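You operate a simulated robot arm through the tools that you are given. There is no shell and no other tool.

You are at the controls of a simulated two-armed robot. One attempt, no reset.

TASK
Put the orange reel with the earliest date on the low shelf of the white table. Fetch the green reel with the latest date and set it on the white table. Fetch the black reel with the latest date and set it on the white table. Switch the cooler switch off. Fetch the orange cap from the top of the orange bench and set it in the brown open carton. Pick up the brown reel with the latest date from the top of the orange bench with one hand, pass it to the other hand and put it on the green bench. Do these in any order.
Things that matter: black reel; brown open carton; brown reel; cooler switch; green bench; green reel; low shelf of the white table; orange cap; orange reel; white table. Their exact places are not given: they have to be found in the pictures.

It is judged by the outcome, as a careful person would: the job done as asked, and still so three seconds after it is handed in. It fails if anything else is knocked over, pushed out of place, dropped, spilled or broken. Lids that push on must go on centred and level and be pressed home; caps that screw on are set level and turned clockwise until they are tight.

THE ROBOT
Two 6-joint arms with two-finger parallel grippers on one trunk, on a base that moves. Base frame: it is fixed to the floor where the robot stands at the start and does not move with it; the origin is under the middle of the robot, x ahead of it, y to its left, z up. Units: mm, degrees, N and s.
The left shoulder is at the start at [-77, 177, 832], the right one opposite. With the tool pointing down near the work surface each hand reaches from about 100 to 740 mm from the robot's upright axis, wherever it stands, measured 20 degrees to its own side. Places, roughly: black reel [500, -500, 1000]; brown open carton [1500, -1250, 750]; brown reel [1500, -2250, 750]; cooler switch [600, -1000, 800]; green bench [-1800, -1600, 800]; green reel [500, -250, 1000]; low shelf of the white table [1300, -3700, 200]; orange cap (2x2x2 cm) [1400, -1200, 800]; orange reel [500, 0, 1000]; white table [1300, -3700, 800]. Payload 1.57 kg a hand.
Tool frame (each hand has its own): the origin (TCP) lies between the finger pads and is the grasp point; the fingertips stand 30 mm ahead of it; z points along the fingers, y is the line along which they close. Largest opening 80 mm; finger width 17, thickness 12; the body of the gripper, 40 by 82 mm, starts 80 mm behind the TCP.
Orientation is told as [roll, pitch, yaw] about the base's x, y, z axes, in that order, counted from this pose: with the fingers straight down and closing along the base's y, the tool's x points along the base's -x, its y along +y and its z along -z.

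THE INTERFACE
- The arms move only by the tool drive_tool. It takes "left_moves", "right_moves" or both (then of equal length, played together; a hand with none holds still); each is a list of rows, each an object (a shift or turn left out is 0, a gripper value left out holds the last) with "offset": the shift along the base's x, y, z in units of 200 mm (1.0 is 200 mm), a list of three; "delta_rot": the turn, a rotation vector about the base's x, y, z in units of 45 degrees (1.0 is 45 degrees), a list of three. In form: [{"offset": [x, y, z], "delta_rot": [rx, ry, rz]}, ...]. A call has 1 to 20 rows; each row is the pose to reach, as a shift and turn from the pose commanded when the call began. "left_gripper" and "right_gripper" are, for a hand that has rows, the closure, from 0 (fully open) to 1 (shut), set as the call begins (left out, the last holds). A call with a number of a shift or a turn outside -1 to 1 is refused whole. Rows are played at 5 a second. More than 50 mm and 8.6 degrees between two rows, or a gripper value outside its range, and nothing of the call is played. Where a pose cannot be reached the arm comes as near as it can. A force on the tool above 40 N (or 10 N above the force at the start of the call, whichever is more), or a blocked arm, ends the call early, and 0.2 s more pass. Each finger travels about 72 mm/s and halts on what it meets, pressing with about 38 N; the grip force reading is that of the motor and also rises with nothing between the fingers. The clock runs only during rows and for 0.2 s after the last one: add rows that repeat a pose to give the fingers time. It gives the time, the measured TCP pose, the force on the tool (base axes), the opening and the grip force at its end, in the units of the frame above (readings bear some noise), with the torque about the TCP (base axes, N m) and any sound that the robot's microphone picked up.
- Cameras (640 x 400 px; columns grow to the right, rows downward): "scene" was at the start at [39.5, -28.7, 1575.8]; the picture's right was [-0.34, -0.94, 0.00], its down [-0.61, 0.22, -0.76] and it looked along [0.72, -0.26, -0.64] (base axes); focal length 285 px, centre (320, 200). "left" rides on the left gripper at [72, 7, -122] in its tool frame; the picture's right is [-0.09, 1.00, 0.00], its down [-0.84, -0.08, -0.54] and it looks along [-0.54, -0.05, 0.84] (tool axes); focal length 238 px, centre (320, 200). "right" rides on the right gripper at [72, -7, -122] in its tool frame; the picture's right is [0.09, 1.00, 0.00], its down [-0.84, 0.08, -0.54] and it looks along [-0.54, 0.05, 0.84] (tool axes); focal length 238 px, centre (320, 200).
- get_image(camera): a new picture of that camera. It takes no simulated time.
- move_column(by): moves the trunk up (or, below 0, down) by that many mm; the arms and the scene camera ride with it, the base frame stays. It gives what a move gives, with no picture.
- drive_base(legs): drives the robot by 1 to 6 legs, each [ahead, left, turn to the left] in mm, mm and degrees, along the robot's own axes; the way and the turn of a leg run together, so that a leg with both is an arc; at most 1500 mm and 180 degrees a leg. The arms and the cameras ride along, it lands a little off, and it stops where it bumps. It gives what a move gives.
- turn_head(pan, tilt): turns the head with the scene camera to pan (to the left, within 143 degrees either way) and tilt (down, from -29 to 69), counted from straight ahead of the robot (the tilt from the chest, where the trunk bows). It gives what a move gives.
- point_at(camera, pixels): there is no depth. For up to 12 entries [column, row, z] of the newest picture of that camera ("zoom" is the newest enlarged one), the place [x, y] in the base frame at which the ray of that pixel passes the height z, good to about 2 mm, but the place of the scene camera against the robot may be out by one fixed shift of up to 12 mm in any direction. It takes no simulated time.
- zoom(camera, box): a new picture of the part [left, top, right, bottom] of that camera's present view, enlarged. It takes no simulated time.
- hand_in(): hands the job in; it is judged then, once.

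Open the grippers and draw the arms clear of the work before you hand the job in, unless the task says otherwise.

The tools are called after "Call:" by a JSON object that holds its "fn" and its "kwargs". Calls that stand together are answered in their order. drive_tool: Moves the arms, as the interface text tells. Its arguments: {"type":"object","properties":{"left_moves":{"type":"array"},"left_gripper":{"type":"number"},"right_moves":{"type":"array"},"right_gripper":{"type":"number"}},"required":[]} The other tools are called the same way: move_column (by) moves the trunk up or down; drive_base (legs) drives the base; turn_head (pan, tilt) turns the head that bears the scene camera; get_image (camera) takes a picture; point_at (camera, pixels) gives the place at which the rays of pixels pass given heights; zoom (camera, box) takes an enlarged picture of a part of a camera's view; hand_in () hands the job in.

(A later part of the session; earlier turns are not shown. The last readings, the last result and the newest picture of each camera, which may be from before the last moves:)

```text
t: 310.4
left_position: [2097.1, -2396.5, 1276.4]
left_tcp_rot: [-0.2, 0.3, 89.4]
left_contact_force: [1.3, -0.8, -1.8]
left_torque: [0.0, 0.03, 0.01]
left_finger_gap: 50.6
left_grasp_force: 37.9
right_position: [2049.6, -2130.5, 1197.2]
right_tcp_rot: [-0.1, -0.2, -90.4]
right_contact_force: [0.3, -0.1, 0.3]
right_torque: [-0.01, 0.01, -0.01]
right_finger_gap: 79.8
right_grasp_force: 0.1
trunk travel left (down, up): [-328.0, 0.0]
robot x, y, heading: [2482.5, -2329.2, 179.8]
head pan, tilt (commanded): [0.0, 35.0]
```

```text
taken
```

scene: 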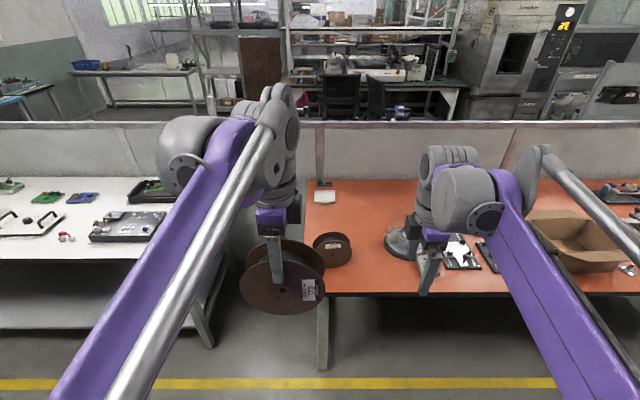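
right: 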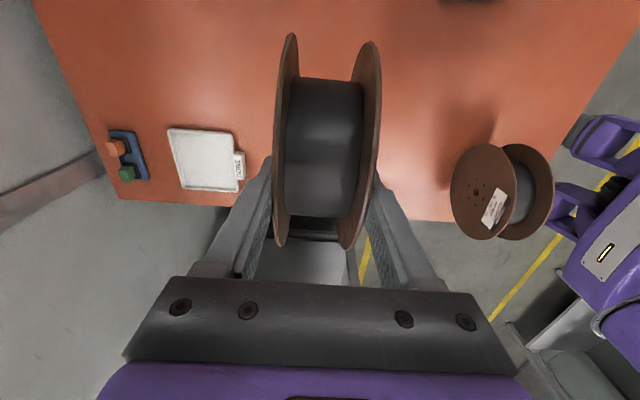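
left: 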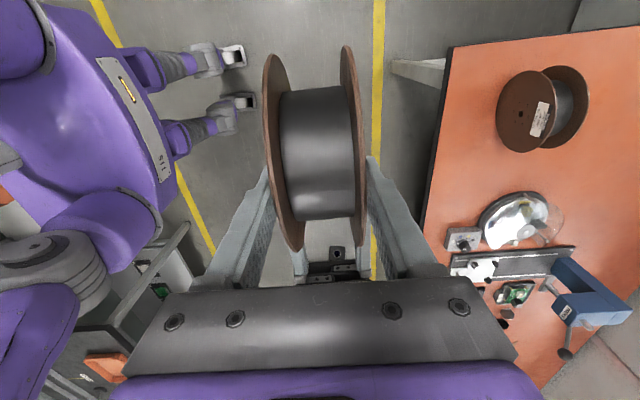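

The left hand holds the brown reel for travel. Keeping heading 180°, I drive sideways south to y≈-5200.

Call:
{"fn": "drive_base", "kwargs": {"legs": [[0, 1500, 0], [0, 1370, 0]]}}

Call:
{"fn": "turn_head", "kwargs": {"pan": 0, "tilt": 25}}

Call:
{"fn": "get_image", "kwargs": {"camera": "scene"}}

```text
t: 335.5
left_position: [2128.5, -5274.2, 1275.2]
left_tcp_rot: [-0.1, 0.3, 91.0]
left_contact_force: [-0.2, 0.6, -2.1]
left_torque: [-0.01, 0.02, 0.01]
left_finger_gap: 50.6
left_grasp_force: 38.4
right_position: [2072.6, -5011.6, 1197.0]
right_tcp_rot: [-0.1, -0.3, -88.6]
right_contact_force: [0.8, 0.0, 0.3]
right_torque: [0.01, -0.01, 0.02]
right_finger_gap: 80.0
right_grasp_force: 0.0
trunk travel left (down, up): [-328.0, 0.0]
robot x, y, heading: [2508.5, -5198.7, -178.9]
head pan, tilt (commanded): [0.0, 35.0]
```

```text
t: 336.2
left_position: [2127.3, -5274.8, 1275.7]
left_tcp_rot: [0.0, 0.3, 91.0]
left_contact_force: [-0.3, 0.2, -2.4]
left_torque: [-0.06, -0.04, 0.03]
left_finger_gap: 50.7
left_grasp_force: 38.1
right_position: [2072.8, -5010.3, 1197.5]
right_tcp_rot: [-0.1, -0.3, -88.7]
right_contact_force: [-0.3, 1.1, 0.3]
right_torque: [-0.02, -0.02, -0.01]
right_finger_gap: 79.8
right_grasp_force: 0.1
trunk travel left (down, up): [-328.0, 0.0]
robot x, y, heading: [2514.3, -5199.7, -178.7]
head pan, tilt (commanded): [0.0, 25.0]
```

```text
taken
```

scene: 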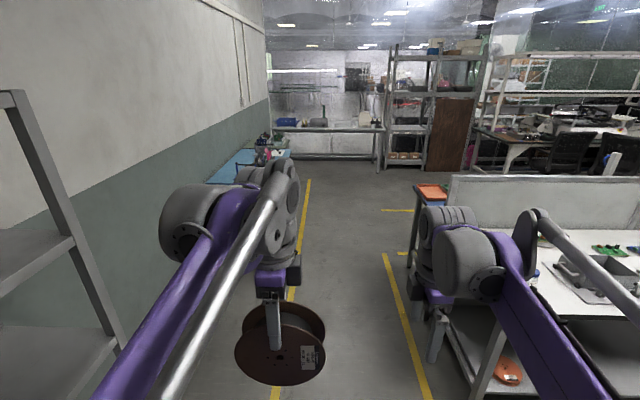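

The corridor west is clear and the orange reel is visible on the low shelf at (508,372). I drive ahead ~2650 mm in two legs with a small heading correction.

Call:
{"fn": "drive_base", "kwargs": {"legs": [[0, 0, -1.2], [1500, 0, 0], [1150, 0, 0]]}}

Call:
{"fn": "turn_head", "kwargs": {"pan": -60, "tilt": 25}}

Call:
{"fn": "get_image", "kwargs": {"camera": "scene"}}

```text
t: 349.4
left_position: [-513.2, -5317.2, 1276.4]
left_tcp_rot: [-0.2, 0.3, 91.0]
left_contact_force: [-0.1, 0.5, -0.9]
left_torque: [-0.04, 0.01, 0.01]
left_finger_gap: 50.4
left_grasp_force: 37.5
right_position: [-569.4, -5053.5, 1196.9]
right_tcp_rot: [-0.1, -0.3, -88.8]
right_contact_force: [0.3, 0.6, -0.4]
right_torque: [-0.01, 0.01, -0.03]
right_finger_gap: 80.3
right_grasp_force: 0.1
trunk travel left (down, up): [-328.0, 0.0]
robot x, y, heading: [-133.4, -5237.2, -178.8]
head pan, tilt (commanded): [0.0, 25.0]
```

```text
t: 350.7
left_position: [-514.0, -5317.0, 1274.9]
left_tcp_rot: [-0.1, 0.3, 90.8]
left_contact_force: [0.9, -1.2, -3.0]
left_torque: [0.0, 0.03, -0.02]
left_finger_gap: 50.9
left_grasp_force: 38.0
right_position: [-569.8, -5052.8, 1196.9]
right_tcp_rot: [-0.2, -0.3, -88.8]
right_contact_force: [-0.5, 1.2, 0.7]
right_torque: [-0.03, -0.01, 0.02]
right_finger_gap: 79.9
right_grasp_force: 0.0
trunk travel left (down, up): [-328.0, 0.0]
robot x, y, heading: [-130.0, -5237.5, -179.0]
head pan, tilt (commanded): [-60.0, 25.0]
```

```text
taken
```

scene: 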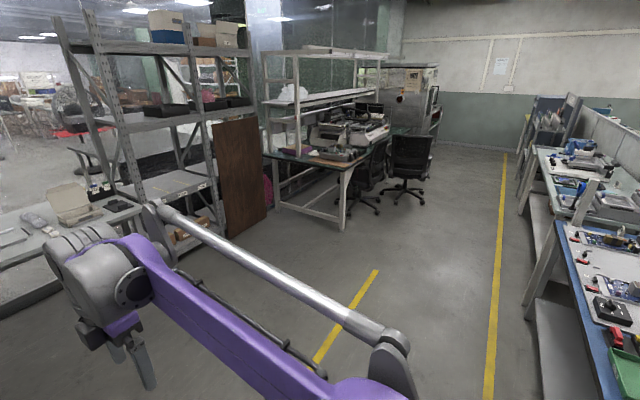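

The green bench is ahead-right with its south-front corner near (347,172), and chairs at (410,160) and (370,165). I measure these.

Call:
{"fn": "point_at", "kwargs": {"camera": "scene", "pixels": [[347, 170, 800], [265, 152, 800], [395, 140, 800], [343, 228, 0], [420, 205, 0], [385, 195, 0], [378, 212, 0], [340, 318, 0], [250, 222, 0], [500, 300, 0]]}}

Call:
{"fn": "zoom", "kwargs": {"camera": "scene", "box": [240, 90, 480, 240]}}

```text
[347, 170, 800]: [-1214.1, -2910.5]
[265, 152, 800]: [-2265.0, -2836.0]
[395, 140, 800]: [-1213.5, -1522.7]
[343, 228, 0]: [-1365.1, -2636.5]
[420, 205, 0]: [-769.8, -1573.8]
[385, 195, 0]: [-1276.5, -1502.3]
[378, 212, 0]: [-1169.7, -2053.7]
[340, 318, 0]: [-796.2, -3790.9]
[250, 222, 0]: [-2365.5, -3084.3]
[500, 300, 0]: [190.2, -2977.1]
```

```text
2.67 times, centred on (360, 165) of scene
```

zoom: 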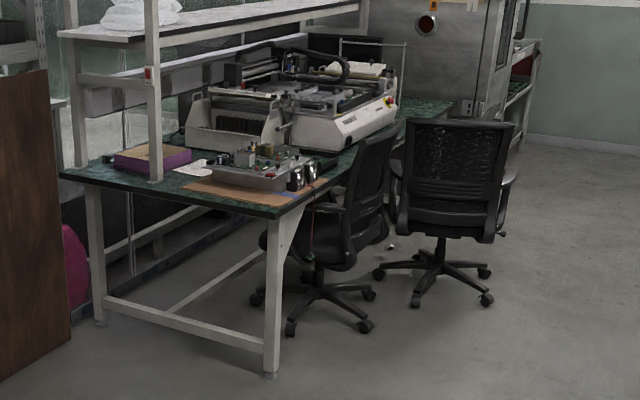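

The bench front edge is at x≈-1210 and its northern part (y≈-600…-1200) looks free of chairs. I back up 60 mm, correct heading, and drive sideways north ~4430 mm.

Call:
{"fn": "drive_base", "kwargs": {"legs": [[-60, 0, -1.0], [0, -1500, 0], [0, -1500, 0]]}}

Call:
{"fn": "turn_head", "kwargs": {"pan": -30, "tilt": 30}}

Call:
{"fn": "get_image", "kwargs": {"camera": "scene"}}

```text
t: 377.3
left_position: [-413.2, -2318.0, 1276.7]
left_tcp_rot: [-0.1, 0.3, 88.0]
left_contact_force: [0.4, -0.5, -2.1]
left_torque: [-0.01, -0.03, -0.01]
left_finger_gap: 50.7
left_grasp_force: 38.3
right_position: [-456.1, -2050.8, 1196.1]
right_tcp_rot: [-0.1, -0.3, -91.7]
right_contact_force: [-0.1, 0.1, -0.7]
right_torque: [0.01, 0.01, -0.02]
right_finger_gap: 80.1
right_grasp_force: 0.0
trunk travel left (down, up): [-328.0, 0.0]
robot x, y, heading: [-25.2, -2256.0, 178.3]
head pan, tilt (commanded): [-60.0, 25.0]
```

```text
t: 378.2
left_position: [-414.3, -2317.5, 1275.5]
left_tcp_rot: [0.0, 0.3, 88.0]
left_contact_force: [-0.1, 0.6, -2.6]
left_torque: [-0.01, 0.0, 0.02]
left_finger_gap: 50.5
left_grasp_force: 37.7
right_position: [-456.8, -2052.2, 1196.1]
right_tcp_rot: [-0.1, -0.3, -91.8]
right_contact_force: [0.0, -0.3, -0.4]
right_torque: [0.04, -0.01, -0.06]
right_finger_gap: 79.9
right_grasp_force: 0.1
trunk travel left (down, up): [-328.0, 0.0]
robot x, y, heading: [-23.2, -2257.2, 178.2]
head pan, tilt (commanded): [-30.0, 30.0]
```

```text
taken
```

scene: 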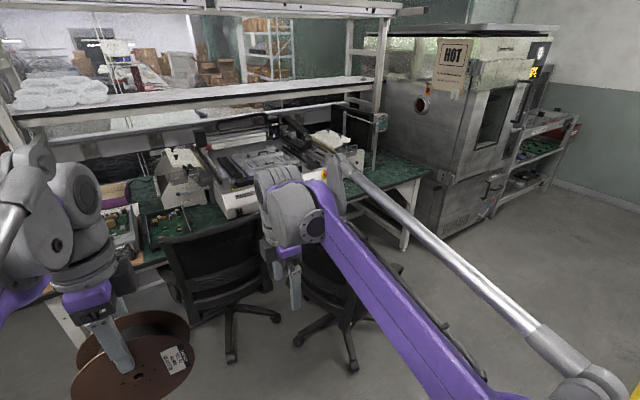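

The northern bench part near (400,165) is free. I move 80 mm ahead with a heading correction and continue 1400 mm north.

Call:
{"fn": "drive_base", "kwargs": {"legs": [[80, 0, 1.8], [0, -1420, 0]]}}

Call:
{"fn": "turn_head", "kwargs": {"pan": 0, "tilt": 35}}

Call:
{"fn": "get_image", "kwargs": {"camera": "scene"}}

```text
t: 391.5
left_position: [-487.6, -901.7, 1275.4]
left_tcp_rot: [0.0, 0.2, 88.9]
left_contact_force: [0.3, -0.2, -2.6]
left_torque: [-0.03, 0.0, 0.03]
left_finger_gap: 50.7
left_grasp_force: 37.9
right_position: [-534.0, -636.3, 1196.9]
right_tcp_rot: [-0.1, -0.3, -90.6]
right_contact_force: [1.0, -0.2, -0.4]
right_torque: [0.02, 0.0, 0.01]
right_finger_gap: 79.9
right_grasp_force: 0.1
trunk travel left (down, up): [-328.0, 0.0]
robot x, y, heading: [-100.6, -839.1, 179.4]
head pan, tilt (commanded): [-30.0, 30.0]
```

```text
t: 392.5
left_position: [-487.2, -900.5, 1275.1]
left_tcp_rot: [-0.1, 0.3, 88.9]
left_contact_force: [0.9, 0.6, -1.7]
left_torque: [0.0, -0.01, 0.0]
left_finger_gap: 50.7
left_grasp_force: 37.7
right_position: [-534.5, -635.3, 1198.3]
right_tcp_rot: [-0.1, -0.3, -90.7]
right_contact_force: [-0.3, 0.7, 0.8]
right_torque: [0.03, 0.02, 0.03]
right_finger_gap: 80.2
right_grasp_force: 0.1
trunk travel left (down, up): [-328.0, 0.0]
robot x, y, heading: [-101.9, -834.5, 179.3]
head pan, tilt (commanded): [0.0, 35.0]
```

```text
taken
```

scene: 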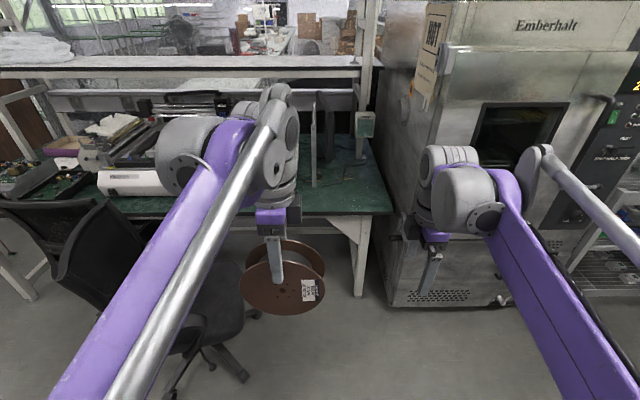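

The bench's north end lies ahead: free green surface around (345,190), front edge at row ~212, ending at col 392 beside the oven. I measure these points.

Call:
{"fn": "point_at", "kwargs": {"camera": "scene", "pixels": [[350, 214, 800], [392, 212, 800], [310, 214, 800], [350, 214, 760], [355, 296, 0], [365, 130, 800], [312, 187, 800], [388, 170, 800], [158, 195, 800], [390, 305, 0], [245, 316, 0]]}}

Call:
{"fn": "zoom", "kwargs": {"camera": "scene", "box": [280, 90, 440, 320]}}

Call:
{"fn": "get_image", "kwargs": {"camera": "left"}}

Call:
{"fn": "get_image", "kwargs": {"camera": "right"}}

```text
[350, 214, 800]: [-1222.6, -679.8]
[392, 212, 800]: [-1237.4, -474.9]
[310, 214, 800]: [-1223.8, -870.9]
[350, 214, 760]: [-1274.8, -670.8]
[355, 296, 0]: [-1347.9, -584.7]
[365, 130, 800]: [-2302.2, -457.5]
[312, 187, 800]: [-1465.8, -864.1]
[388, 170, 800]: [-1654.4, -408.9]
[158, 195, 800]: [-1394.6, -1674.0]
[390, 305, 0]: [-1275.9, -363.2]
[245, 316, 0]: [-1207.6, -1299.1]
```

```text
1.74 times, centred on (360, 205) of scene
```

zoom: 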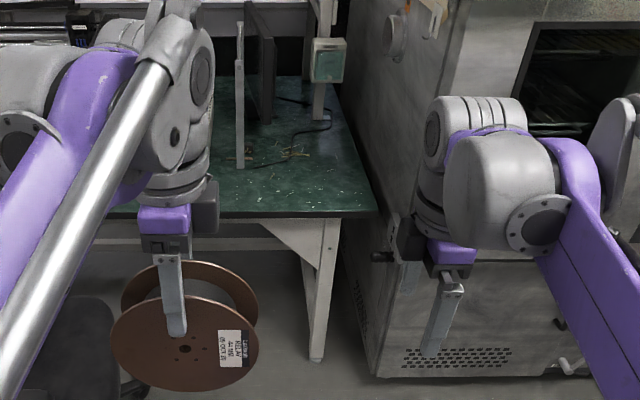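

```text
taken
```

left: 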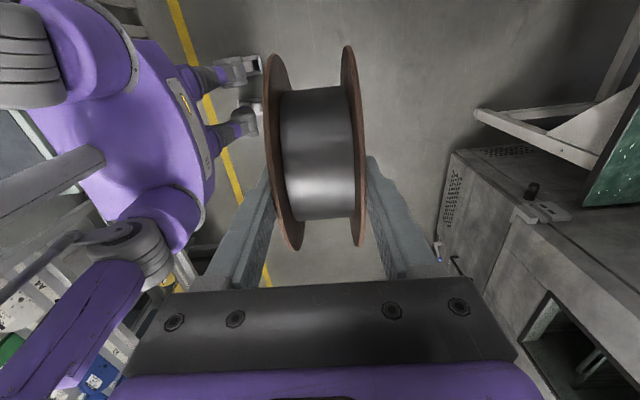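

```text
taken
```

right: 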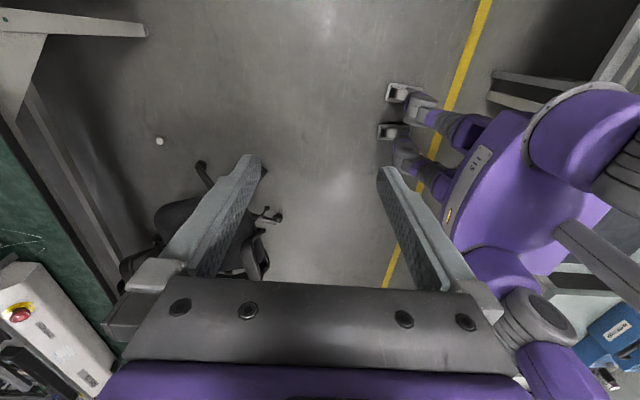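

I take the bench's north-front corner in the left camera (584,207) and scene (376/1.74-zoom corner → raw (392,213)) to solve its height.

Call:
{"fn": "point_at", "kwargs": {"camera": "left", "pixels": [[584, 207, 760], [584, 207, 800], [584, 207, 840], [620, 120, 800]]}}

Call:
{"fn": "point_at", "kwargs": {"camera": "scene", "pixels": [[391.5, 210, 760], [391.5, 210, 800], [391.5, 210, 840]]}}

```text
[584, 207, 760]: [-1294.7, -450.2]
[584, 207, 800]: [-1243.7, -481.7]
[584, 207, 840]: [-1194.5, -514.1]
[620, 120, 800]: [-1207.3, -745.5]
```

```text
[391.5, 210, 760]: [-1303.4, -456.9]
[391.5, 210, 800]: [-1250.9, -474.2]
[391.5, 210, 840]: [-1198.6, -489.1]
```

Bench top is at z≈782, front edge about x≈-1250. I lower the trunk 108 mm, shift right 180 mm and drive ahead 380 mm, keeping clear of the chair and oven.

Call:
{"fn": "move_column", "kwargs": {"by": -108}}

Call:
{"fn": "drive_base", "kwargs": {"legs": [[0, -180, 0.6], [380, 0, 0]]}}

Call:
{"fn": "get_image", "kwargs": {"camera": "scene"}}

```text
t: 393.9
left_position: [-487.2, -900.4, 1168.5]
left_tcp_rot: [-0.2, 0.4, 89.0]
left_contact_force: [0.1, -0.4, -3.0]
left_torque: [-0.03, 0.03, -0.04]
left_finger_gap: 50.8
left_grasp_force: 38.2
right_position: [-534.1, -634.1, 1090.1]
right_tcp_rot: [0.0, -0.2, -90.7]
right_contact_force: [-0.4, -0.1, 0.4]
right_torque: [0.0, 0.0, 0.0]
right_finger_gap: 80.0
right_grasp_force: 0.0
trunk travel left (down, up): [-220.0, 108.0]
robot x, y, heading: [-97.4, -840.6, 179.3]
head pan, tilt (commanded): [0.0, 35.0]
```

```text
t: 398.1
left_position: [-865.6, -734.7, 1167.9]
left_tcp_rot: [-0.1, 0.3, 90.6]
left_contact_force: [0.2, 0.4, -1.9]
left_torque: [0.0, 0.0, 0.02]
left_finger_gap: 50.6
left_grasp_force: 37.9
right_position: [-918.6, -468.7, 1089.0]
right_tcp_rot: [-0.1, -0.3, -89.2]
right_contact_force: [0.5, 0.3, 0.3]
right_torque: [-0.01, 0.0, 0.01]
right_finger_gap: 79.9
right_grasp_force: 0.1
trunk travel left (down, up): [-220.0, 108.0]
robot x, y, heading: [-482.0, -659.6, -178.9]
head pan, tilt (commanded): [0.0, 35.0]
```

```text
taken
```

scene: 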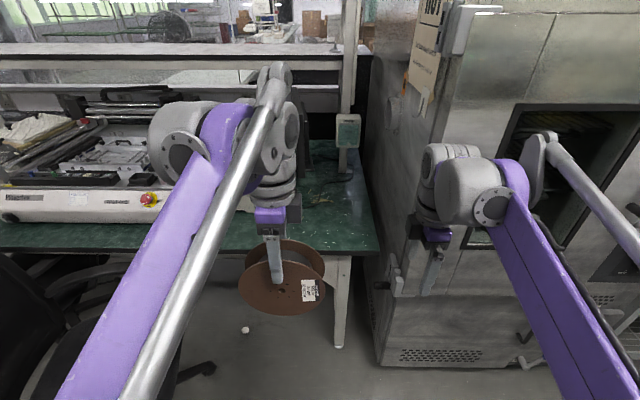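

The bench end and oven are ahead; the left hand holds the reel clear. I rotate the left hand to fingers-forward in two steps, toward [-1060,-735,900].

Call:
{"fn": "drive_tool", "kwargs": {"left_moves": [{"offset": [-0.06, 0, -0.1], "delta_rot": [0, 0.167, 0]}, {"offset": [-0.13, 0, -0.2], "delta_rot": [0, 0.333, 0]}, {"offset": [-0.2, 0, -0.3], "delta_rot": [0, 0.5, 0]}, {"offset": [-0.27, 0, -0.42], "delta_rot": [0, 0.667, 0]}, {"offset": [-0.34, 0, -0.54], "delta_rot": [0, 0.833, 0]}, {"offset": [-0.4, 0, -0.65], "delta_rot": [0, 1.0, 0]}, {"offset": [-0.4, 0, -0.65], "delta_rot": [0, 1.0, 0]}]}}

Call:
{"fn": "drive_tool", "kwargs": {"left_moves": [{"offset": [-0.09, 0, -0.1], "delta_rot": [0, 0.167, 0]}, {"offset": [-0.18, 0, -0.2], "delta_rot": [0, 0.333, 0]}, {"offset": [-0.28, 0, -0.3], "delta_rot": [0, 0.5, 0]}, {"offset": [-0.38, 0, -0.4], "delta_rot": [0, 0.667, 0]}, {"offset": [-0.48, 0, -0.5], "delta_rot": [0, 0.833, 0]}, {"offset": [-0.57, 0, -0.6], "delta_rot": [-0.012, 1.0, -0.012]}, {"offset": [-0.57, 0, -0.65], "delta_rot": [-0.012, 1.0, -0.012]}]}}

Call:
{"fn": "get_image", "kwargs": {"camera": "scene"}}

Call:
{"fn": "get_image", "kwargs": {"camera": "left"}}

```text
t: 399.7
left_position: [-944.8, -735.1, 1038.1]
left_tcp_rot: [45.0, -0.1, 90.6]
left_contact_force: [0.5, 0.2, -2.1]
left_torque: [0.01, -0.11, 0.0]
left_finger_gap: 50.7
left_grasp_force: 38.0
right_position: [-919.3, -469.1, 1088.8]
right_tcp_rot: [-0.1, -0.2, -89.3]
right_contact_force: [0.0, 0.5, 0.6]
right_torque: [-0.01, -0.02, 0.0]
right_finger_gap: 79.9
right_grasp_force: 0.1
trunk travel left (down, up): [-220.0, 108.0]
robot x, y, heading: [-481.5, -662.6, -179.3]
head pan, tilt (commanded): [0.0, 35.0]
```

```text
t: 401.3
left_position: [-1060.3, -733.8, 906.3]
left_tcp_rot: [90.0, 0.1, 90.0]
left_contact_force: [0.7, 0.4, -2.3]
left_torque: [0.01, -0.12, -0.02]
left_finger_gap: 50.8
left_grasp_force: 37.8
right_position: [-918.2, -469.1, 1089.3]
right_tcp_rot: [-0.1, -0.2, -89.2]
right_contact_force: [0.3, 0.2, -0.1]
right_torque: [0.0, 0.05, 0.01]
right_finger_gap: 80.0
right_grasp_force: 0.0
trunk travel left (down, up): [-220.0, 108.0]
robot x, y, heading: [-475.7, -656.5, -179.1]
head pan, tilt (commanded): [0.0, 35.0]
```

```text
taken
```

scene: 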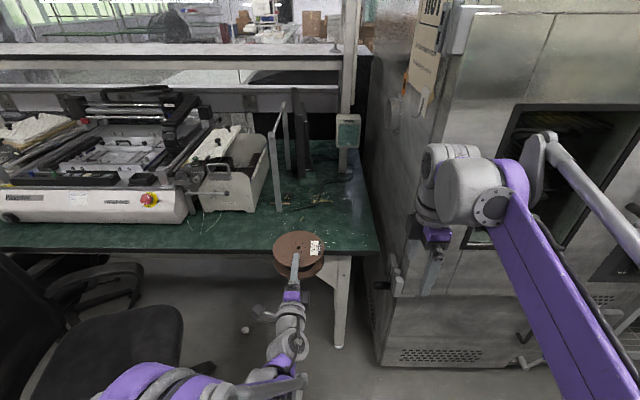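

```text
taken
```

left: 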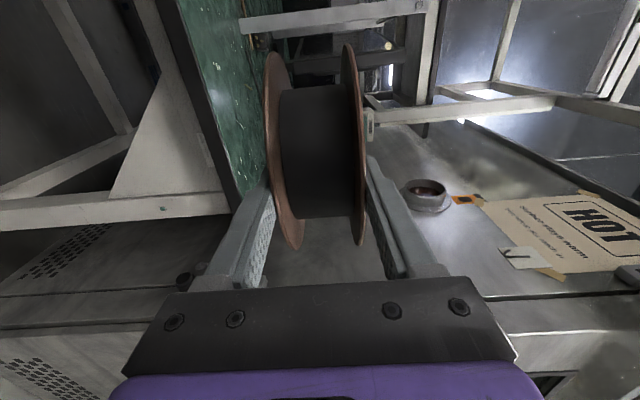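

The reel is level at [-1060,-734,906] in front of the bench edge. I zoom on the green edge in the left view to locate it.

Call:
{"fn": "zoom", "kwargs": {"camera": "left", "box": [150, 20, 290, 220]}}

Call:
{"fn": "zoom", "kwargs": {"camera": "scene", "box": [240, 180, 400, 320]}}

```text
2.00 times, centred on (220, 120) of left
```

zoom: 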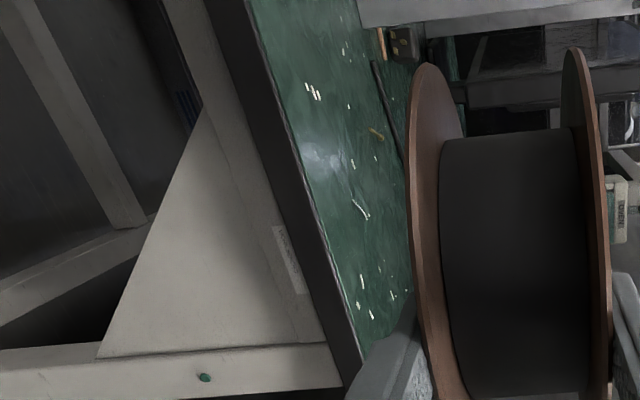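

```text
2.86 times, centred on (320, 250) of scene
```

zoom: 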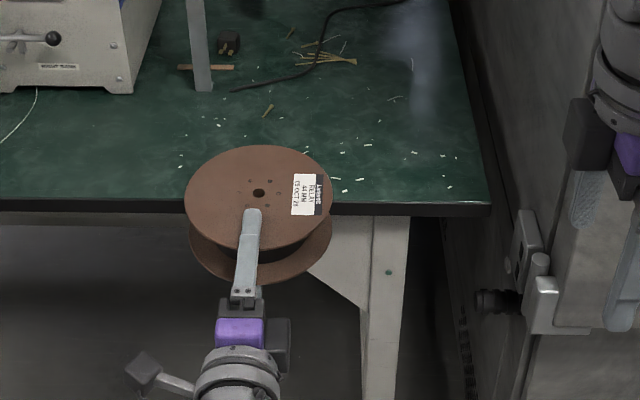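

I measure the post and plug positions on the bench and the front edge from both cameras.

Call:
{"fn": "point_at", "kwargs": {"camera": "scene", "pixels": [[287.8, 194.8, 785], [279.8, 211.5, 785], [348, 251, 785], [378, 251, 785], [250, 251, 785], [265, 212, 785]]}}

Call:
{"fn": "point_at", "kwargs": {"camera": "left", "pixels": [[208.5, 105, 770], [208.5, 105, 785], [208.5, 105, 800]]}}

```text
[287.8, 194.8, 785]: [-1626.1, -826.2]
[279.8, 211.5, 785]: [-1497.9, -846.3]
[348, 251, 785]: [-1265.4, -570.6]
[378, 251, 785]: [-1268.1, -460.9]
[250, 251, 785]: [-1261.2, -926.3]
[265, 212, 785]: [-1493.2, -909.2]
```

```text
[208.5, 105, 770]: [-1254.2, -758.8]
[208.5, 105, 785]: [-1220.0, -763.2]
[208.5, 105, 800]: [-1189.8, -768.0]
```

The two views disagree on the bench height (750–782), so I lower the hand to z≈850 while still in front of the edge and re-measure.

Call:
{"fn": "drive_tool", "kwargs": {"left_moves": [{"offset": [0, 0, -0.1]}, {"offset": [0, 0, -0.2]}, {"offset": [0, 0, -0.3]}, {"offset": [0, 0, -0.3]}]}}

Call:
{"fn": "zoom", "kwargs": {"camera": "left", "box": [150, 20, 310, 220]}}

Call:
{"fn": "point_at", "kwargs": {"camera": "zoom", "pixels": [[300, 170, 750], [300, 170, 785], [340, 170, 750], [340, 170, 785], [320, 100, 750], [320, 100, 785]]}}

```text
t: 402.3
left_position: [-1059.7, -733.5, 847.4]
left_tcp_rot: [89.9, 0.3, 90.0]
left_contact_force: [-0.4, 0.8, -2.0]
left_torque: [0.0, -0.16, 0.0]
left_finger_gap: 50.7
left_grasp_force: 38.3
right_position: [-919.4, -469.2, 1088.9]
right_tcp_rot: [-0.1, -0.2, -89.2]
right_contact_force: [0.4, -0.6, 0.7]
right_torque: [-0.03, -0.02, 0.01]
right_finger_gap: 79.9
right_grasp_force: 0.0
trunk travel left (down, up): [-220.0, 108.0]
robot x, y, heading: [-480.1, -661.5, -179.0]
head pan, tilt (commanded): [0.0, 35.0]
```

```text
2.00 times, centred on (230, 120) of left
```

zoom: 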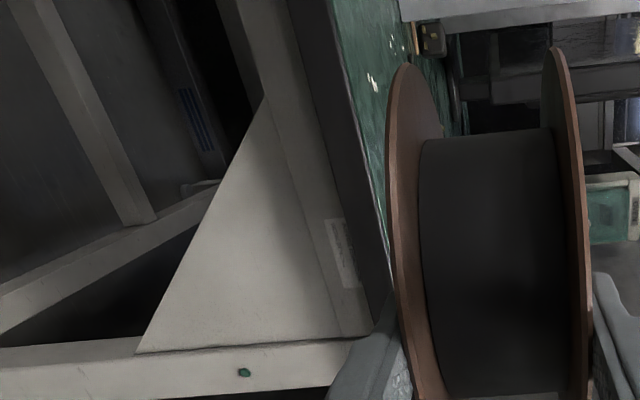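

```text
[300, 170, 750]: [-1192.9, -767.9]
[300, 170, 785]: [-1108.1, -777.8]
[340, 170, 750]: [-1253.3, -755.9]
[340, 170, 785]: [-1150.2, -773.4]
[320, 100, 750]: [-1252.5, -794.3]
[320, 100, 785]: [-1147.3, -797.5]
```

I query the exact green/dark boundary at zoom (370,170) and (354,100).

Call:
{"fn": "point_at", "kwargs": {"camera": "zoom", "pixels": [[370, 170, 740], [370, 170, 760], [370, 170, 780], [354, 100, 740], [354, 100, 760], [354, 100, 780]]}}

```text
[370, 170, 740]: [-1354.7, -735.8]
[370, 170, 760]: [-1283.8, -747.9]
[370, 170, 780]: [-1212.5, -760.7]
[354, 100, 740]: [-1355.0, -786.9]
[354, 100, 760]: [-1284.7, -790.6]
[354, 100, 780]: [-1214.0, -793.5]
```

Best estimate is bench top z≈760–767, edge x≈-1258…-1300. I move the reel forward to TCP x≈-1215 (fingertips still outside the edge) and lower toward contact to find the height.

Call:
{"fn": "drive_tool", "kwargs": {"left_moves": [{"offset": [-0.15, 0.1, 0]}, {"offset": [-0.3, 0.15, 0]}, {"offset": [-0.45, 0.2, -0.05]}, {"offset": [-0.6, 0.2, -0.1]}, {"offset": [-0.775, 0.2, -0.2]}, {"offset": [-0.775, 0.2, -0.2]}]}}

Call:
{"fn": "zoom", "kwargs": {"camera": "scene", "box": [240, 180, 400, 320]}}

Call:
{"fn": "zoom", "kwargs": {"camera": "left", "box": [150, 20, 310, 290]}}

```text
t: 403.7
left_position: [-1216.3, -693.7, 806.1]
left_tcp_rot: [89.9, 0.3, 89.9]
left_contact_force: [0.7, 1.3, -2.3]
left_torque: [-0.01, -0.13, -0.01]
left_finger_gap: 50.6
left_grasp_force: 38.2
right_position: [-919.2, -469.5, 1089.4]
right_tcp_rot: [-0.1, -0.3, -89.3]
right_contact_force: [-1.0, 0.4, 0.8]
right_torque: [0.02, 0.01, -0.03]
right_finger_gap: 80.3
right_grasp_force: 0.0
trunk travel left (down, up): [-220.0, 108.0]
robot x, y, heading: [-480.2, -657.7, -179.1]
head pan, tilt (commanded): [0.0, 35.0]
```

```text
2.86 times, centred on (320, 250) of scene
```

zoom: 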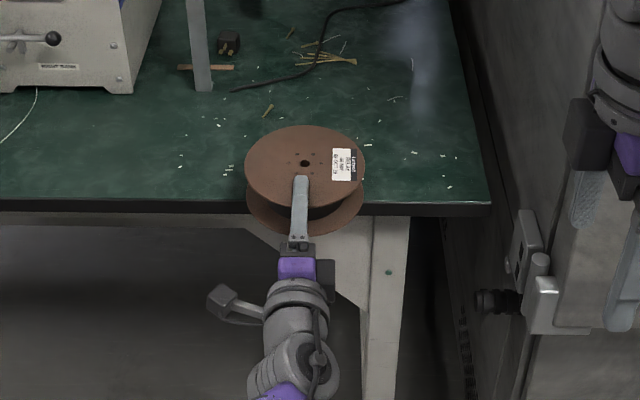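

```text
1.48 times, centred on (230, 155) of left
```

zoom: 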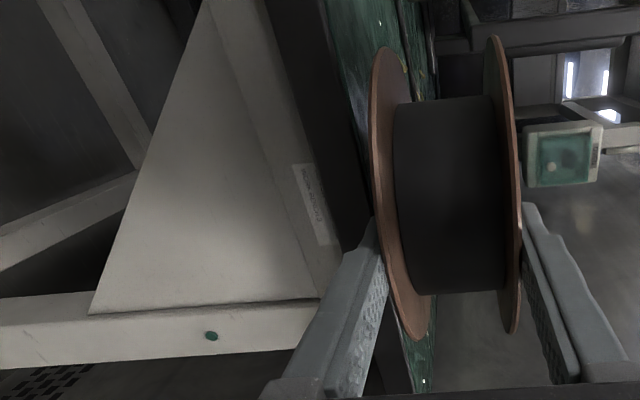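

No contact at z=806 (reel bottom ≈781). I keep lowering in small steps.

Call:
{"fn": "drive_tool", "kwargs": {"left_moves": [{"offset": [0, 0, -0.015]}, {"offset": [0, 0, -0.03]}, {"offset": [0, 0, -0.045]}, {"offset": [0, 0, -0.045]}]}}

Call:
{"fn": "drive_tool", "kwargs": {"left_moves": [{"offset": [0, 0, -0.01]}, {"offset": [0, 0, -0.02]}, {"offset": [0, 0, -0.02]}]}}

Call:
{"fn": "drive_tool", "kwargs": {"left_moves": [{"offset": [0, 0, -0.01]}, {"offset": [0, 0, -0.015]}, {"offset": [0, 0, -0.015]}]}}

```text
t: 404.7
left_position: [-1214.7, -694.2, 798.7]
left_tcp_rot: [89.9, 0.2, 90.0]
left_contact_force: [-0.5, 0.3, -2.5]
left_torque: [-0.01, -0.13, 0.01]
left_finger_gap: 50.7
left_grasp_force: 37.8
right_position: [-918.3, -469.4, 1088.2]
right_tcp_rot: [-0.1, -0.3, -89.2]
right_contact_force: [-0.2, 0.1, 1.0]
right_torque: [0.03, -0.01, 0.0]
right_finger_gap: 80.0
right_grasp_force: 0.0
trunk travel left (down, up): [-220.0, 108.0]
robot x, y, heading: [-479.0, -656.2, -178.8]
head pan, tilt (commanded): [0.0, 35.0]
```

```text
t: 405.5
left_position: [-1214.4, -693.0, 794.0]
left_tcp_rot: [89.9, 0.1, 89.9]
left_contact_force: [-1.0, 0.1, -1.5]
left_torque: [-0.02, -0.13, -0.01]
left_finger_gap: 50.7
left_grasp_force: 38.0
right_position: [-919.3, -468.9, 1088.6]
right_tcp_rot: [-0.2, -0.3, -89.2]
right_contact_force: [-0.3, 0.1, -0.1]
right_torque: [-0.01, 0.03, -0.01]
right_finger_gap: 80.0
right_grasp_force: 0.0
trunk travel left (down, up): [-220.0, 108.0]
robot x, y, heading: [-480.9, -658.3, -179.0]
head pan, tilt (commanded): [0.0, 35.0]
```

```text
t: 406.3
left_position: [-1214.9, -694.4, 791.6]
left_tcp_rot: [90.0, 0.3, 89.9]
left_contact_force: [0.1, -1.0, -2.1]
left_torque: [0.0, -0.15, -0.04]
left_finger_gap: 50.8
left_grasp_force: 38.3
right_position: [-919.9, -470.3, 1088.9]
right_tcp_rot: [-0.1, -0.2, -89.2]
right_contact_force: [0.0, -0.8, 0.4]
right_torque: [0.04, -0.01, 0.0]
right_finger_gap: 80.0
right_grasp_force: 0.1
trunk travel left (down, up): [-220.0, 108.0]
robot x, y, heading: [-474.5, -660.1, -179.2]
head pan, tilt (commanded): [0.0, 35.0]
```

No contact yet at z≈791.6 (reel bottom ≈766). I continue stepping down.

Call:
{"fn": "drive_tool", "kwargs": {"left_moves": [{"offset": [0, 0, -0.01]}, {"offset": [0, 0, -0.02]}, {"offset": [0, 0, -0.02]}]}}

Call:
{"fn": "drive_tool", "kwargs": {"left_moves": [{"offset": [0, 0, -0.01]}, {"offset": [0, 0, -0.015]}, {"offset": [0, 0, -0.015]}]}}

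Call:
{"fn": "zoom", "kwargs": {"camera": "scene", "box": [240, 180, 400, 320]}}

```text
t: 407.1
left_position: [-1212.7, -693.5, 788.1]
left_tcp_rot: [89.9, 0.2, 90.0]
left_contact_force: [-0.5, 0.2, -1.8]
left_torque: [0.0, -0.1, -0.01]
left_finger_gap: 50.6
left_grasp_force: 37.7
right_position: [-918.9, -469.6, 1088.2]
right_tcp_rot: [-0.1, -0.3, -89.2]
right_contact_force: [-0.3, 0.1, -0.1]
right_torque: [0.02, 0.04, 0.01]
right_finger_gap: 79.9
right_grasp_force: 0.0
trunk travel left (down, up): [-220.0, 108.0]
robot x, y, heading: [-477.7, -658.5, -179.1]
head pan, tilt (commanded): [0.0, 35.0]
```

```text
t: 407.9
left_position: [-1215.7, -694.3, 785.3]
left_tcp_rot: [90.0, 0.1, 90.0]
left_contact_force: [0.9, 0.7, 2.6]
left_torque: [0.36, 0.31, -0.1]
left_finger_gap: 50.7
left_grasp_force: 38.2
right_position: [-919.4, -469.6, 1088.5]
right_tcp_rot: [0.0, -0.3, -89.3]
right_contact_force: [0.4, -0.2, -0.4]
right_torque: [0.0, -0.01, -0.01]
right_finger_gap: 80.2
right_grasp_force: 0.1
trunk travel left (down, up): [-220.0, 108.0]
robot x, y, heading: [-478.0, -660.7, -179.1]
head pan, tilt (commanded): [0.0, 35.0]
```

```text
2.86 times, centred on (320, 250) of scene
```

zoom: 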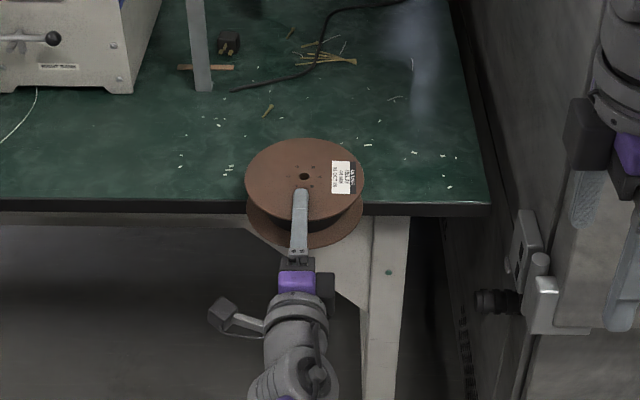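

Contact at z≈785.5 gives a bench top of 760 and hence an edge at x≈-1279; the hub is still about at the edge. I lift 6 mm, move 32 mm further in, and come down again.

Call:
{"fn": "drive_tool", "kwargs": {"left_moves": [{"offset": [0, 0, 0.02]}, {"offset": [0, 0, 0.035]}, {"offset": [-0.05, 0, 0.035]}, {"offset": [-0.1, 0, 0.035]}, {"offset": [-0.16, 0, 0.035]}, {"offset": [-0.16, 0, 0.035]}]}}

Call:
{"fn": "zoom", "kwargs": {"camera": "scene", "box": [260, 190, 380, 290]}}

Call:
{"fn": "get_image", "kwargs": {"camera": "left"}}

```text
t: 409.3
left_position: [-1246.9, -692.8, 792.4]
left_tcp_rot: [89.9, 0.3, 90.1]
left_contact_force: [0.3, -0.3, -3.0]
left_torque: [-0.01, -0.14, -0.03]
left_finger_gap: 50.8
left_grasp_force: 37.9
right_position: [-919.4, -469.2, 1089.5]
right_tcp_rot: [-0.1, -0.3, -89.2]
right_contact_force: [0.3, -0.6, 0.3]
right_torque: [-0.01, -0.03, -0.01]
right_finger_gap: 79.9
right_grasp_force: 0.1
trunk travel left (down, up): [-220.0, 108.0]
robot x, y, heading: [-483.2, -660.1, -178.8]
head pan, tilt (commanded): [0.0, 35.0]
```

```text
4.00 times, centred on (320, 240) of scene
```

zoom: 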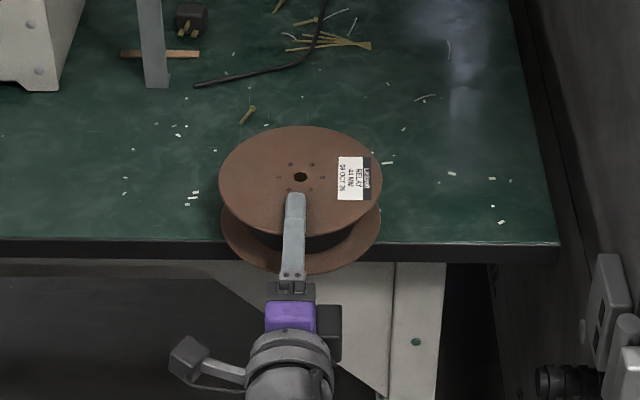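

```text
taken
```

left: 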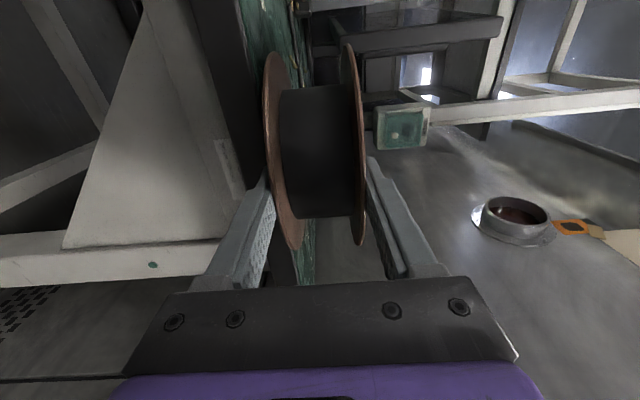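

I compare hub, near rim and edge positions in this zoom at their known heights.

Call:
{"fn": "point_at", "kwargs": {"camera": "zoom", "pixels": [[430, 241, 760], [150, 240, 760], [301, 177, 817], [301, 273, 767], [300, 126, 817], [295, 196, 829], [246, 118, 762]]}}

```text
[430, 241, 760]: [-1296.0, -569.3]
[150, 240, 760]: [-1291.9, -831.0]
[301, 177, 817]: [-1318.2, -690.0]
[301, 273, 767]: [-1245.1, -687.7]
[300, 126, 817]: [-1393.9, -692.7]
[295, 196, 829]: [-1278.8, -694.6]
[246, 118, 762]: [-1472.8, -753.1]
```

In the same frame the hub is ~24 mm inside the edge and the fingertips ~15 mm outside it. I lower to contact.

Call:
{"fn": "drive_tool", "kwargs": {"left_moves": [{"offset": [0, 0, -0.012]}, {"offset": [0, 0, -0.024]}, {"offset": [0, 0, -0.03]}, {"offset": [0, 0, -0.03]}]}}

Call:
{"fn": "drive_tool", "kwargs": {"left_moves": [{"offset": [0, 0, -0.005]}, {"offset": [0, 0, -0.008]}, {"offset": [0, 0, -0.008]}]}}

```text
t: 410.3
left_position: [-1247.1, -693.5, 786.6]
left_tcp_rot: [90.0, 0.1, 89.9]
left_contact_force: [0.1, -0.4, -0.8]
left_torque: [0.06, 0.03, 0.03]
left_finger_gap: 50.2
left_grasp_force: 37.5
right_position: [-919.2, -469.7, 1090.5]
right_tcp_rot: [0.0, -0.2, -89.2]
right_contact_force: [-0.3, -0.2, -0.7]
right_torque: [0.01, 0.03, 0.01]
right_finger_gap: 80.1
right_grasp_force: 0.0
trunk travel left (down, up): [-220.0, 108.0]
robot x, y, heading: [-479.1, -658.0, -179.1]
head pan, tilt (commanded): [0.0, 35.0]
```

```text
t: 411.1
left_position: [-1246.4, -693.2, 785.7]
left_tcp_rot: [90.0, 0.1, 90.1]
left_contact_force: [-5.2, 0.7, 14.1]
left_torque: [0.54, 0.73, 0.14]
left_finger_gap: 50.5
left_grasp_force: 37.9
right_position: [-918.7, -469.2, 1089.0]
right_tcp_rot: [-0.1, -0.4, -89.1]
right_contact_force: [-0.1, 0.2, 0.3]
right_torque: [0.01, 0.0, -0.01]
right_finger_gap: 80.2
right_grasp_force: 0.1
trunk travel left (down, up): [-220.0, 108.0]
robot x, y, heading: [-482.8, -660.9, -179.2]
head pan, tilt (commanded): [0.0, 35.0]
```

It is in contact (14 N). I ease up 1 mm and open the left gripper fully; the fingers are outside the edge so the reel rests flat.

Call:
{"fn": "drive_tool", "kwargs": {"left_moves": [{"offset": [0, 0, 0.005]}, {"offset": [0, 0, 0.006]}, {"offset": [0, 0, 0.006]}]}}

Call:
{"fn": "drive_tool", "kwargs": {"left_moves": [{"offset": [0, 0, 0]}, {"offset": [0, 0, 0]}, {"offset": [0, 0, 0]}, {"offset": [0, 0, 0]}], "left_gripper": 0.1}}

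Call:
{"fn": "zoom", "kwargs": {"camera": "scene", "box": [260, 190, 380, 290]}}

Call:
{"fn": "get_image", "kwargs": {"camera": "left"}}

```text
t: 411.9
left_position: [-1246.3, -693.4, 787.1]
left_tcp_rot: [89.9, 0.2, 90.0]
left_contact_force: [1.1, -0.6, 0.2]
left_torque: [-0.09, 0.0, 0.04]
left_finger_gap: 50.7
left_grasp_force: 37.4
right_position: [-918.1, -469.5, 1089.2]
right_tcp_rot: [-0.1, -0.3, -89.3]
right_contact_force: [1.0, 0.3, 0.3]
right_torque: [0.01, 0.0, 0.0]
right_finger_gap: 80.4
right_grasp_force: 0.0
trunk travel left (down, up): [-220.0, 108.0]
robot x, y, heading: [-481.8, -663.0, -179.0]
head pan, tilt (commanded): [0.0, 35.0]
```

```text
t: 412.9
left_position: [-1246.3, -694.4, 785.8]
left_tcp_rot: [90.0, 0.2, 90.0]
left_contact_force: [0.2, 0.1, 0.9]
left_torque: [0.02, 0.02, -0.01]
left_finger_gap: 72.0
left_grasp_force: 0.0
right_position: [-918.8, -469.5, 1089.0]
right_tcp_rot: [-0.1, -0.4, -89.2]
right_contact_force: [0.1, 0.3, -0.8]
right_torque: [-0.01, 0.01, -0.02]
right_finger_gap: 80.0
right_grasp_force: 0.1
trunk travel left (down, up): [-220.0, 108.0]
robot x, y, heading: [-477.3, -660.6, -179.2]
head pan, tilt (commanded): [0.0, 35.0]
```

```text
4.00 times, centred on (320, 240) of scene
```

zoom: 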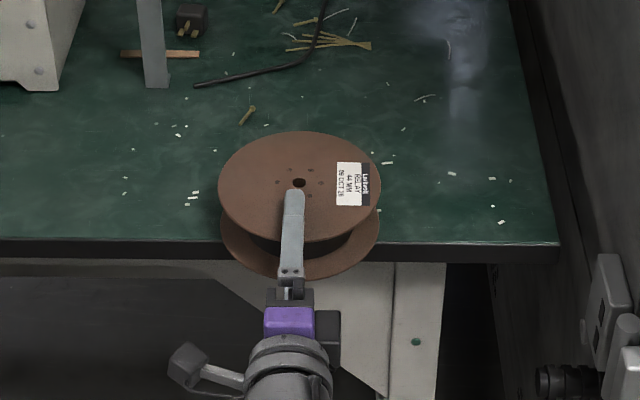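

```text
taken
```

left: 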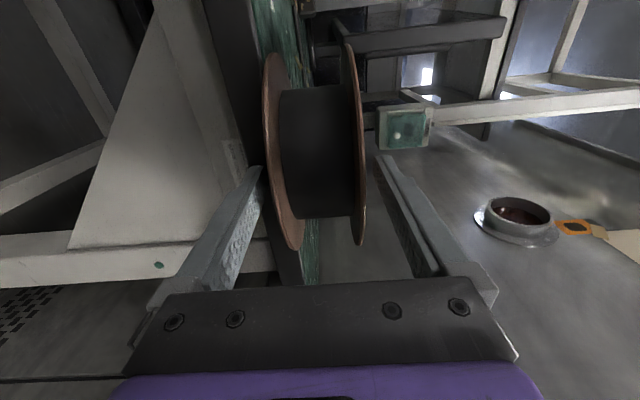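

The reel rests on the bench. I withdraw 95 mm, close the fingers, then push it about 50 mm further in via its drum.

Call:
{"fn": "drive_tool", "kwargs": {"left_moves": [{"offset": [0.05, 0, 0]}, {"offset": [0.12, 0, 0]}, {"offset": [0.22, 0, 0]}, {"offset": [0.35, 0, 0]}, {"offset": [0.475, 0, 0]}, {"offset": [0.475, 0, 0]}]}}

Call:
{"fn": "drive_tool", "kwargs": {"left_moves": [{"offset": [0, 0, 0]}, {"offset": [0, 0, 0]}, {"offset": [0, 0, 0]}, {"offset": [0, 0, 0]}, {"offset": [0, 0, 0]}, {"offset": [0, 0, 0]}], "left_gripper": 1.0}}

Call:
{"fn": "zoom", "kwargs": {"camera": "scene", "box": [260, 190, 380, 310]}}

Call:
{"fn": "get_image", "kwargs": {"camera": "left"}}

```text
t: 414.3
left_position: [-1151.9, -692.8, 784.2]
left_tcp_rot: [89.8, 0.2, 89.9]
left_contact_force: [0.0, 0.2, 0.1]
left_torque: [0.01, 0.0, -0.01]
left_finger_gap: 71.9
left_grasp_force: 0.0
right_position: [-918.8, -468.0, 1089.9]
right_tcp_rot: [-0.2, -0.3, -89.1]
right_contact_force: [0.2, 0.0, 0.2]
right_torque: [0.01, -0.01, 0.0]
right_finger_gap: 80.1
right_grasp_force: 0.0
trunk travel left (down, up): [-220.0, 108.0]
robot x, y, heading: [-477.6, -660.0, -179.3]
head pan, tilt (commanded): [0.0, 35.0]
```

```text
t: 415.7
left_position: [-1152.4, -693.8, 784.4]
left_tcp_rot: [89.9, 0.1, 90.0]
left_contact_force: [0.4, 0.2, -0.2]
left_torque: [0.01, 0.0, -0.03]
left_finger_gap: 0.2
left_grasp_force: 21.5
right_position: [-918.4, -469.9, 1088.7]
right_tcp_rot: [-0.1, -0.3, -89.2]
right_contact_force: [0.6, 0.1, -0.1]
right_torque: [0.01, -0.04, 0.01]
right_finger_gap: 80.0
right_grasp_force: 0.0
trunk travel left (down, up): [-220.0, 108.0]
robot x, y, heading: [-480.9, -659.7, -179.1]
head pan, tilt (commanded): [0.0, 35.0]
```

```text
3.33 times, centred on (320, 250) of scene
```

zoom: 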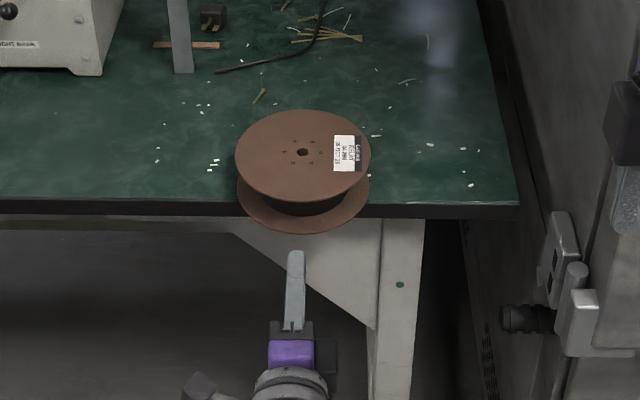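

```text
taken
```

left: 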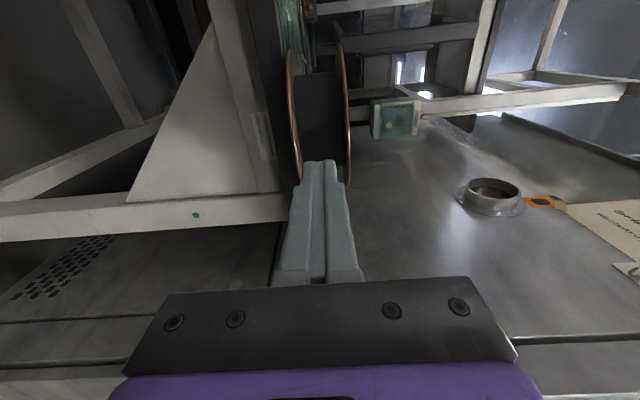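

The tip is about 6 mm left of the hub line, so I shift +6 mm in y and push along −x in 10 mm rows.

Call:
{"fn": "drive_tool", "kwargs": {"left_moves": [{"offset": [-0.06, 0.03, 0.005]}, {"offset": [-0.12, 0.03, 0.005]}, {"offset": [-0.18, 0.03, 0.005]}, {"offset": [-0.24, 0.03, 0.005]}, {"offset": [-0.3, 0.03, 0.005]}, {"offset": [-0.35, 0.03, 0.005]}, {"offset": [-0.4, 0.03, 0.005]}, {"offset": [-0.45, 0.03, 0.005]}, {"offset": [-0.5, 0.03, 0.005]}, {"offset": [-0.55, 0.03, 0.005]}, {"offset": [-0.6, 0.03, 0.005]}, {"offset": [-0.6, 0.03, 0.005]}]}}

Call:
{"fn": "zoom", "kwargs": {"camera": "scene", "box": [260, 190, 380, 310]}}

```text
t: 418.3
left_position: [-1271.3, -689.0, 787.8]
left_tcp_rot: [89.9, 0.1, 90.0]
left_contact_force: [-0.1, 0.9, 0.8]
left_torque: [-0.01, -0.01, 0.02]
left_finger_gap: 0.1
left_grasp_force: 21.0
right_position: [-917.9, -469.0, 1089.2]
right_tcp_rot: [-0.1, -0.3, -89.2]
right_contact_force: [0.6, 0.6, 0.4]
right_torque: [-0.03, -0.01, -0.03]
right_finger_gap: 79.8
right_grasp_force: 0.1
trunk travel left (down, up): [-220.0, 108.0]
robot x, y, heading: [-480.3, -658.0, -179.1]
head pan, tilt (commanded): [0.0, 35.0]
```

```text
3.33 times, centred on (320, 250) of scene
```

zoom: 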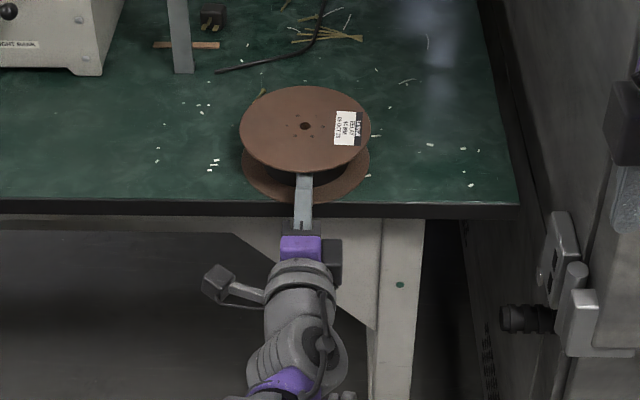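

The reel's near rim is about at the edge now. I push 10 mm more, then withdraw.

Call:
{"fn": "drive_tool", "kwargs": {"left_moves": [{"offset": [-0.025, 0, 0]}, {"offset": [-0.05, 0, 0]}, {"offset": [-0.05, 0, 0]}, {"offset": [0.05, 0, 0]}, {"offset": [0.2, 0, 0]}, {"offset": [0.4, 0, 0]}, {"offset": [0.6, 0, 0.05]}, {"offset": [0.8, 0, 0.1]}, {"offset": [0.8, 0, 0.1]}]}}

Call:
{"fn": "zoom", "kwargs": {"camera": "scene", "box": [260, 190, 380, 310]}}

```text
t: 420.3
left_position: [-1109.3, -689.5, 805.8]
left_tcp_rot: [89.9, 0.3, 90.0]
left_contact_force: [-0.3, -0.2, 0.3]
left_torque: [0.0, 0.0, 0.02]
left_finger_gap: 0.0
left_grasp_force: 21.2
right_position: [-919.9, -470.2, 1088.4]
right_tcp_rot: [-0.1, -0.3, -89.2]
right_contact_force: [0.0, 0.7, -0.1]
right_torque: [0.01, -0.01, -0.04]
right_finger_gap: 80.0
right_grasp_force: 0.0
trunk travel left (down, up): [-220.0, 108.0]
robot x, y, heading: [-480.5, -658.3, -179.2]
head pan, tilt (commanded): [0.0, 35.0]
```

```text
3.33 times, centred on (320, 250) of scene
```

zoom: 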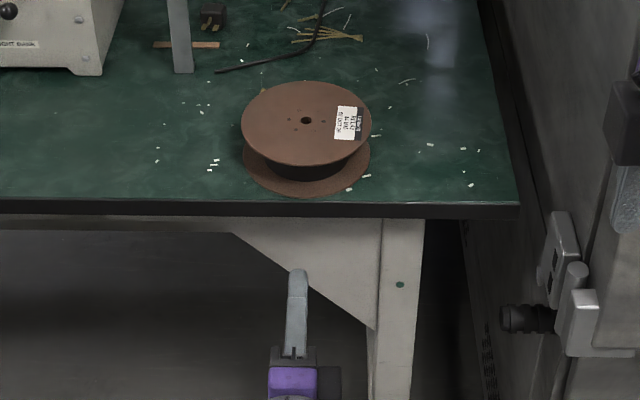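

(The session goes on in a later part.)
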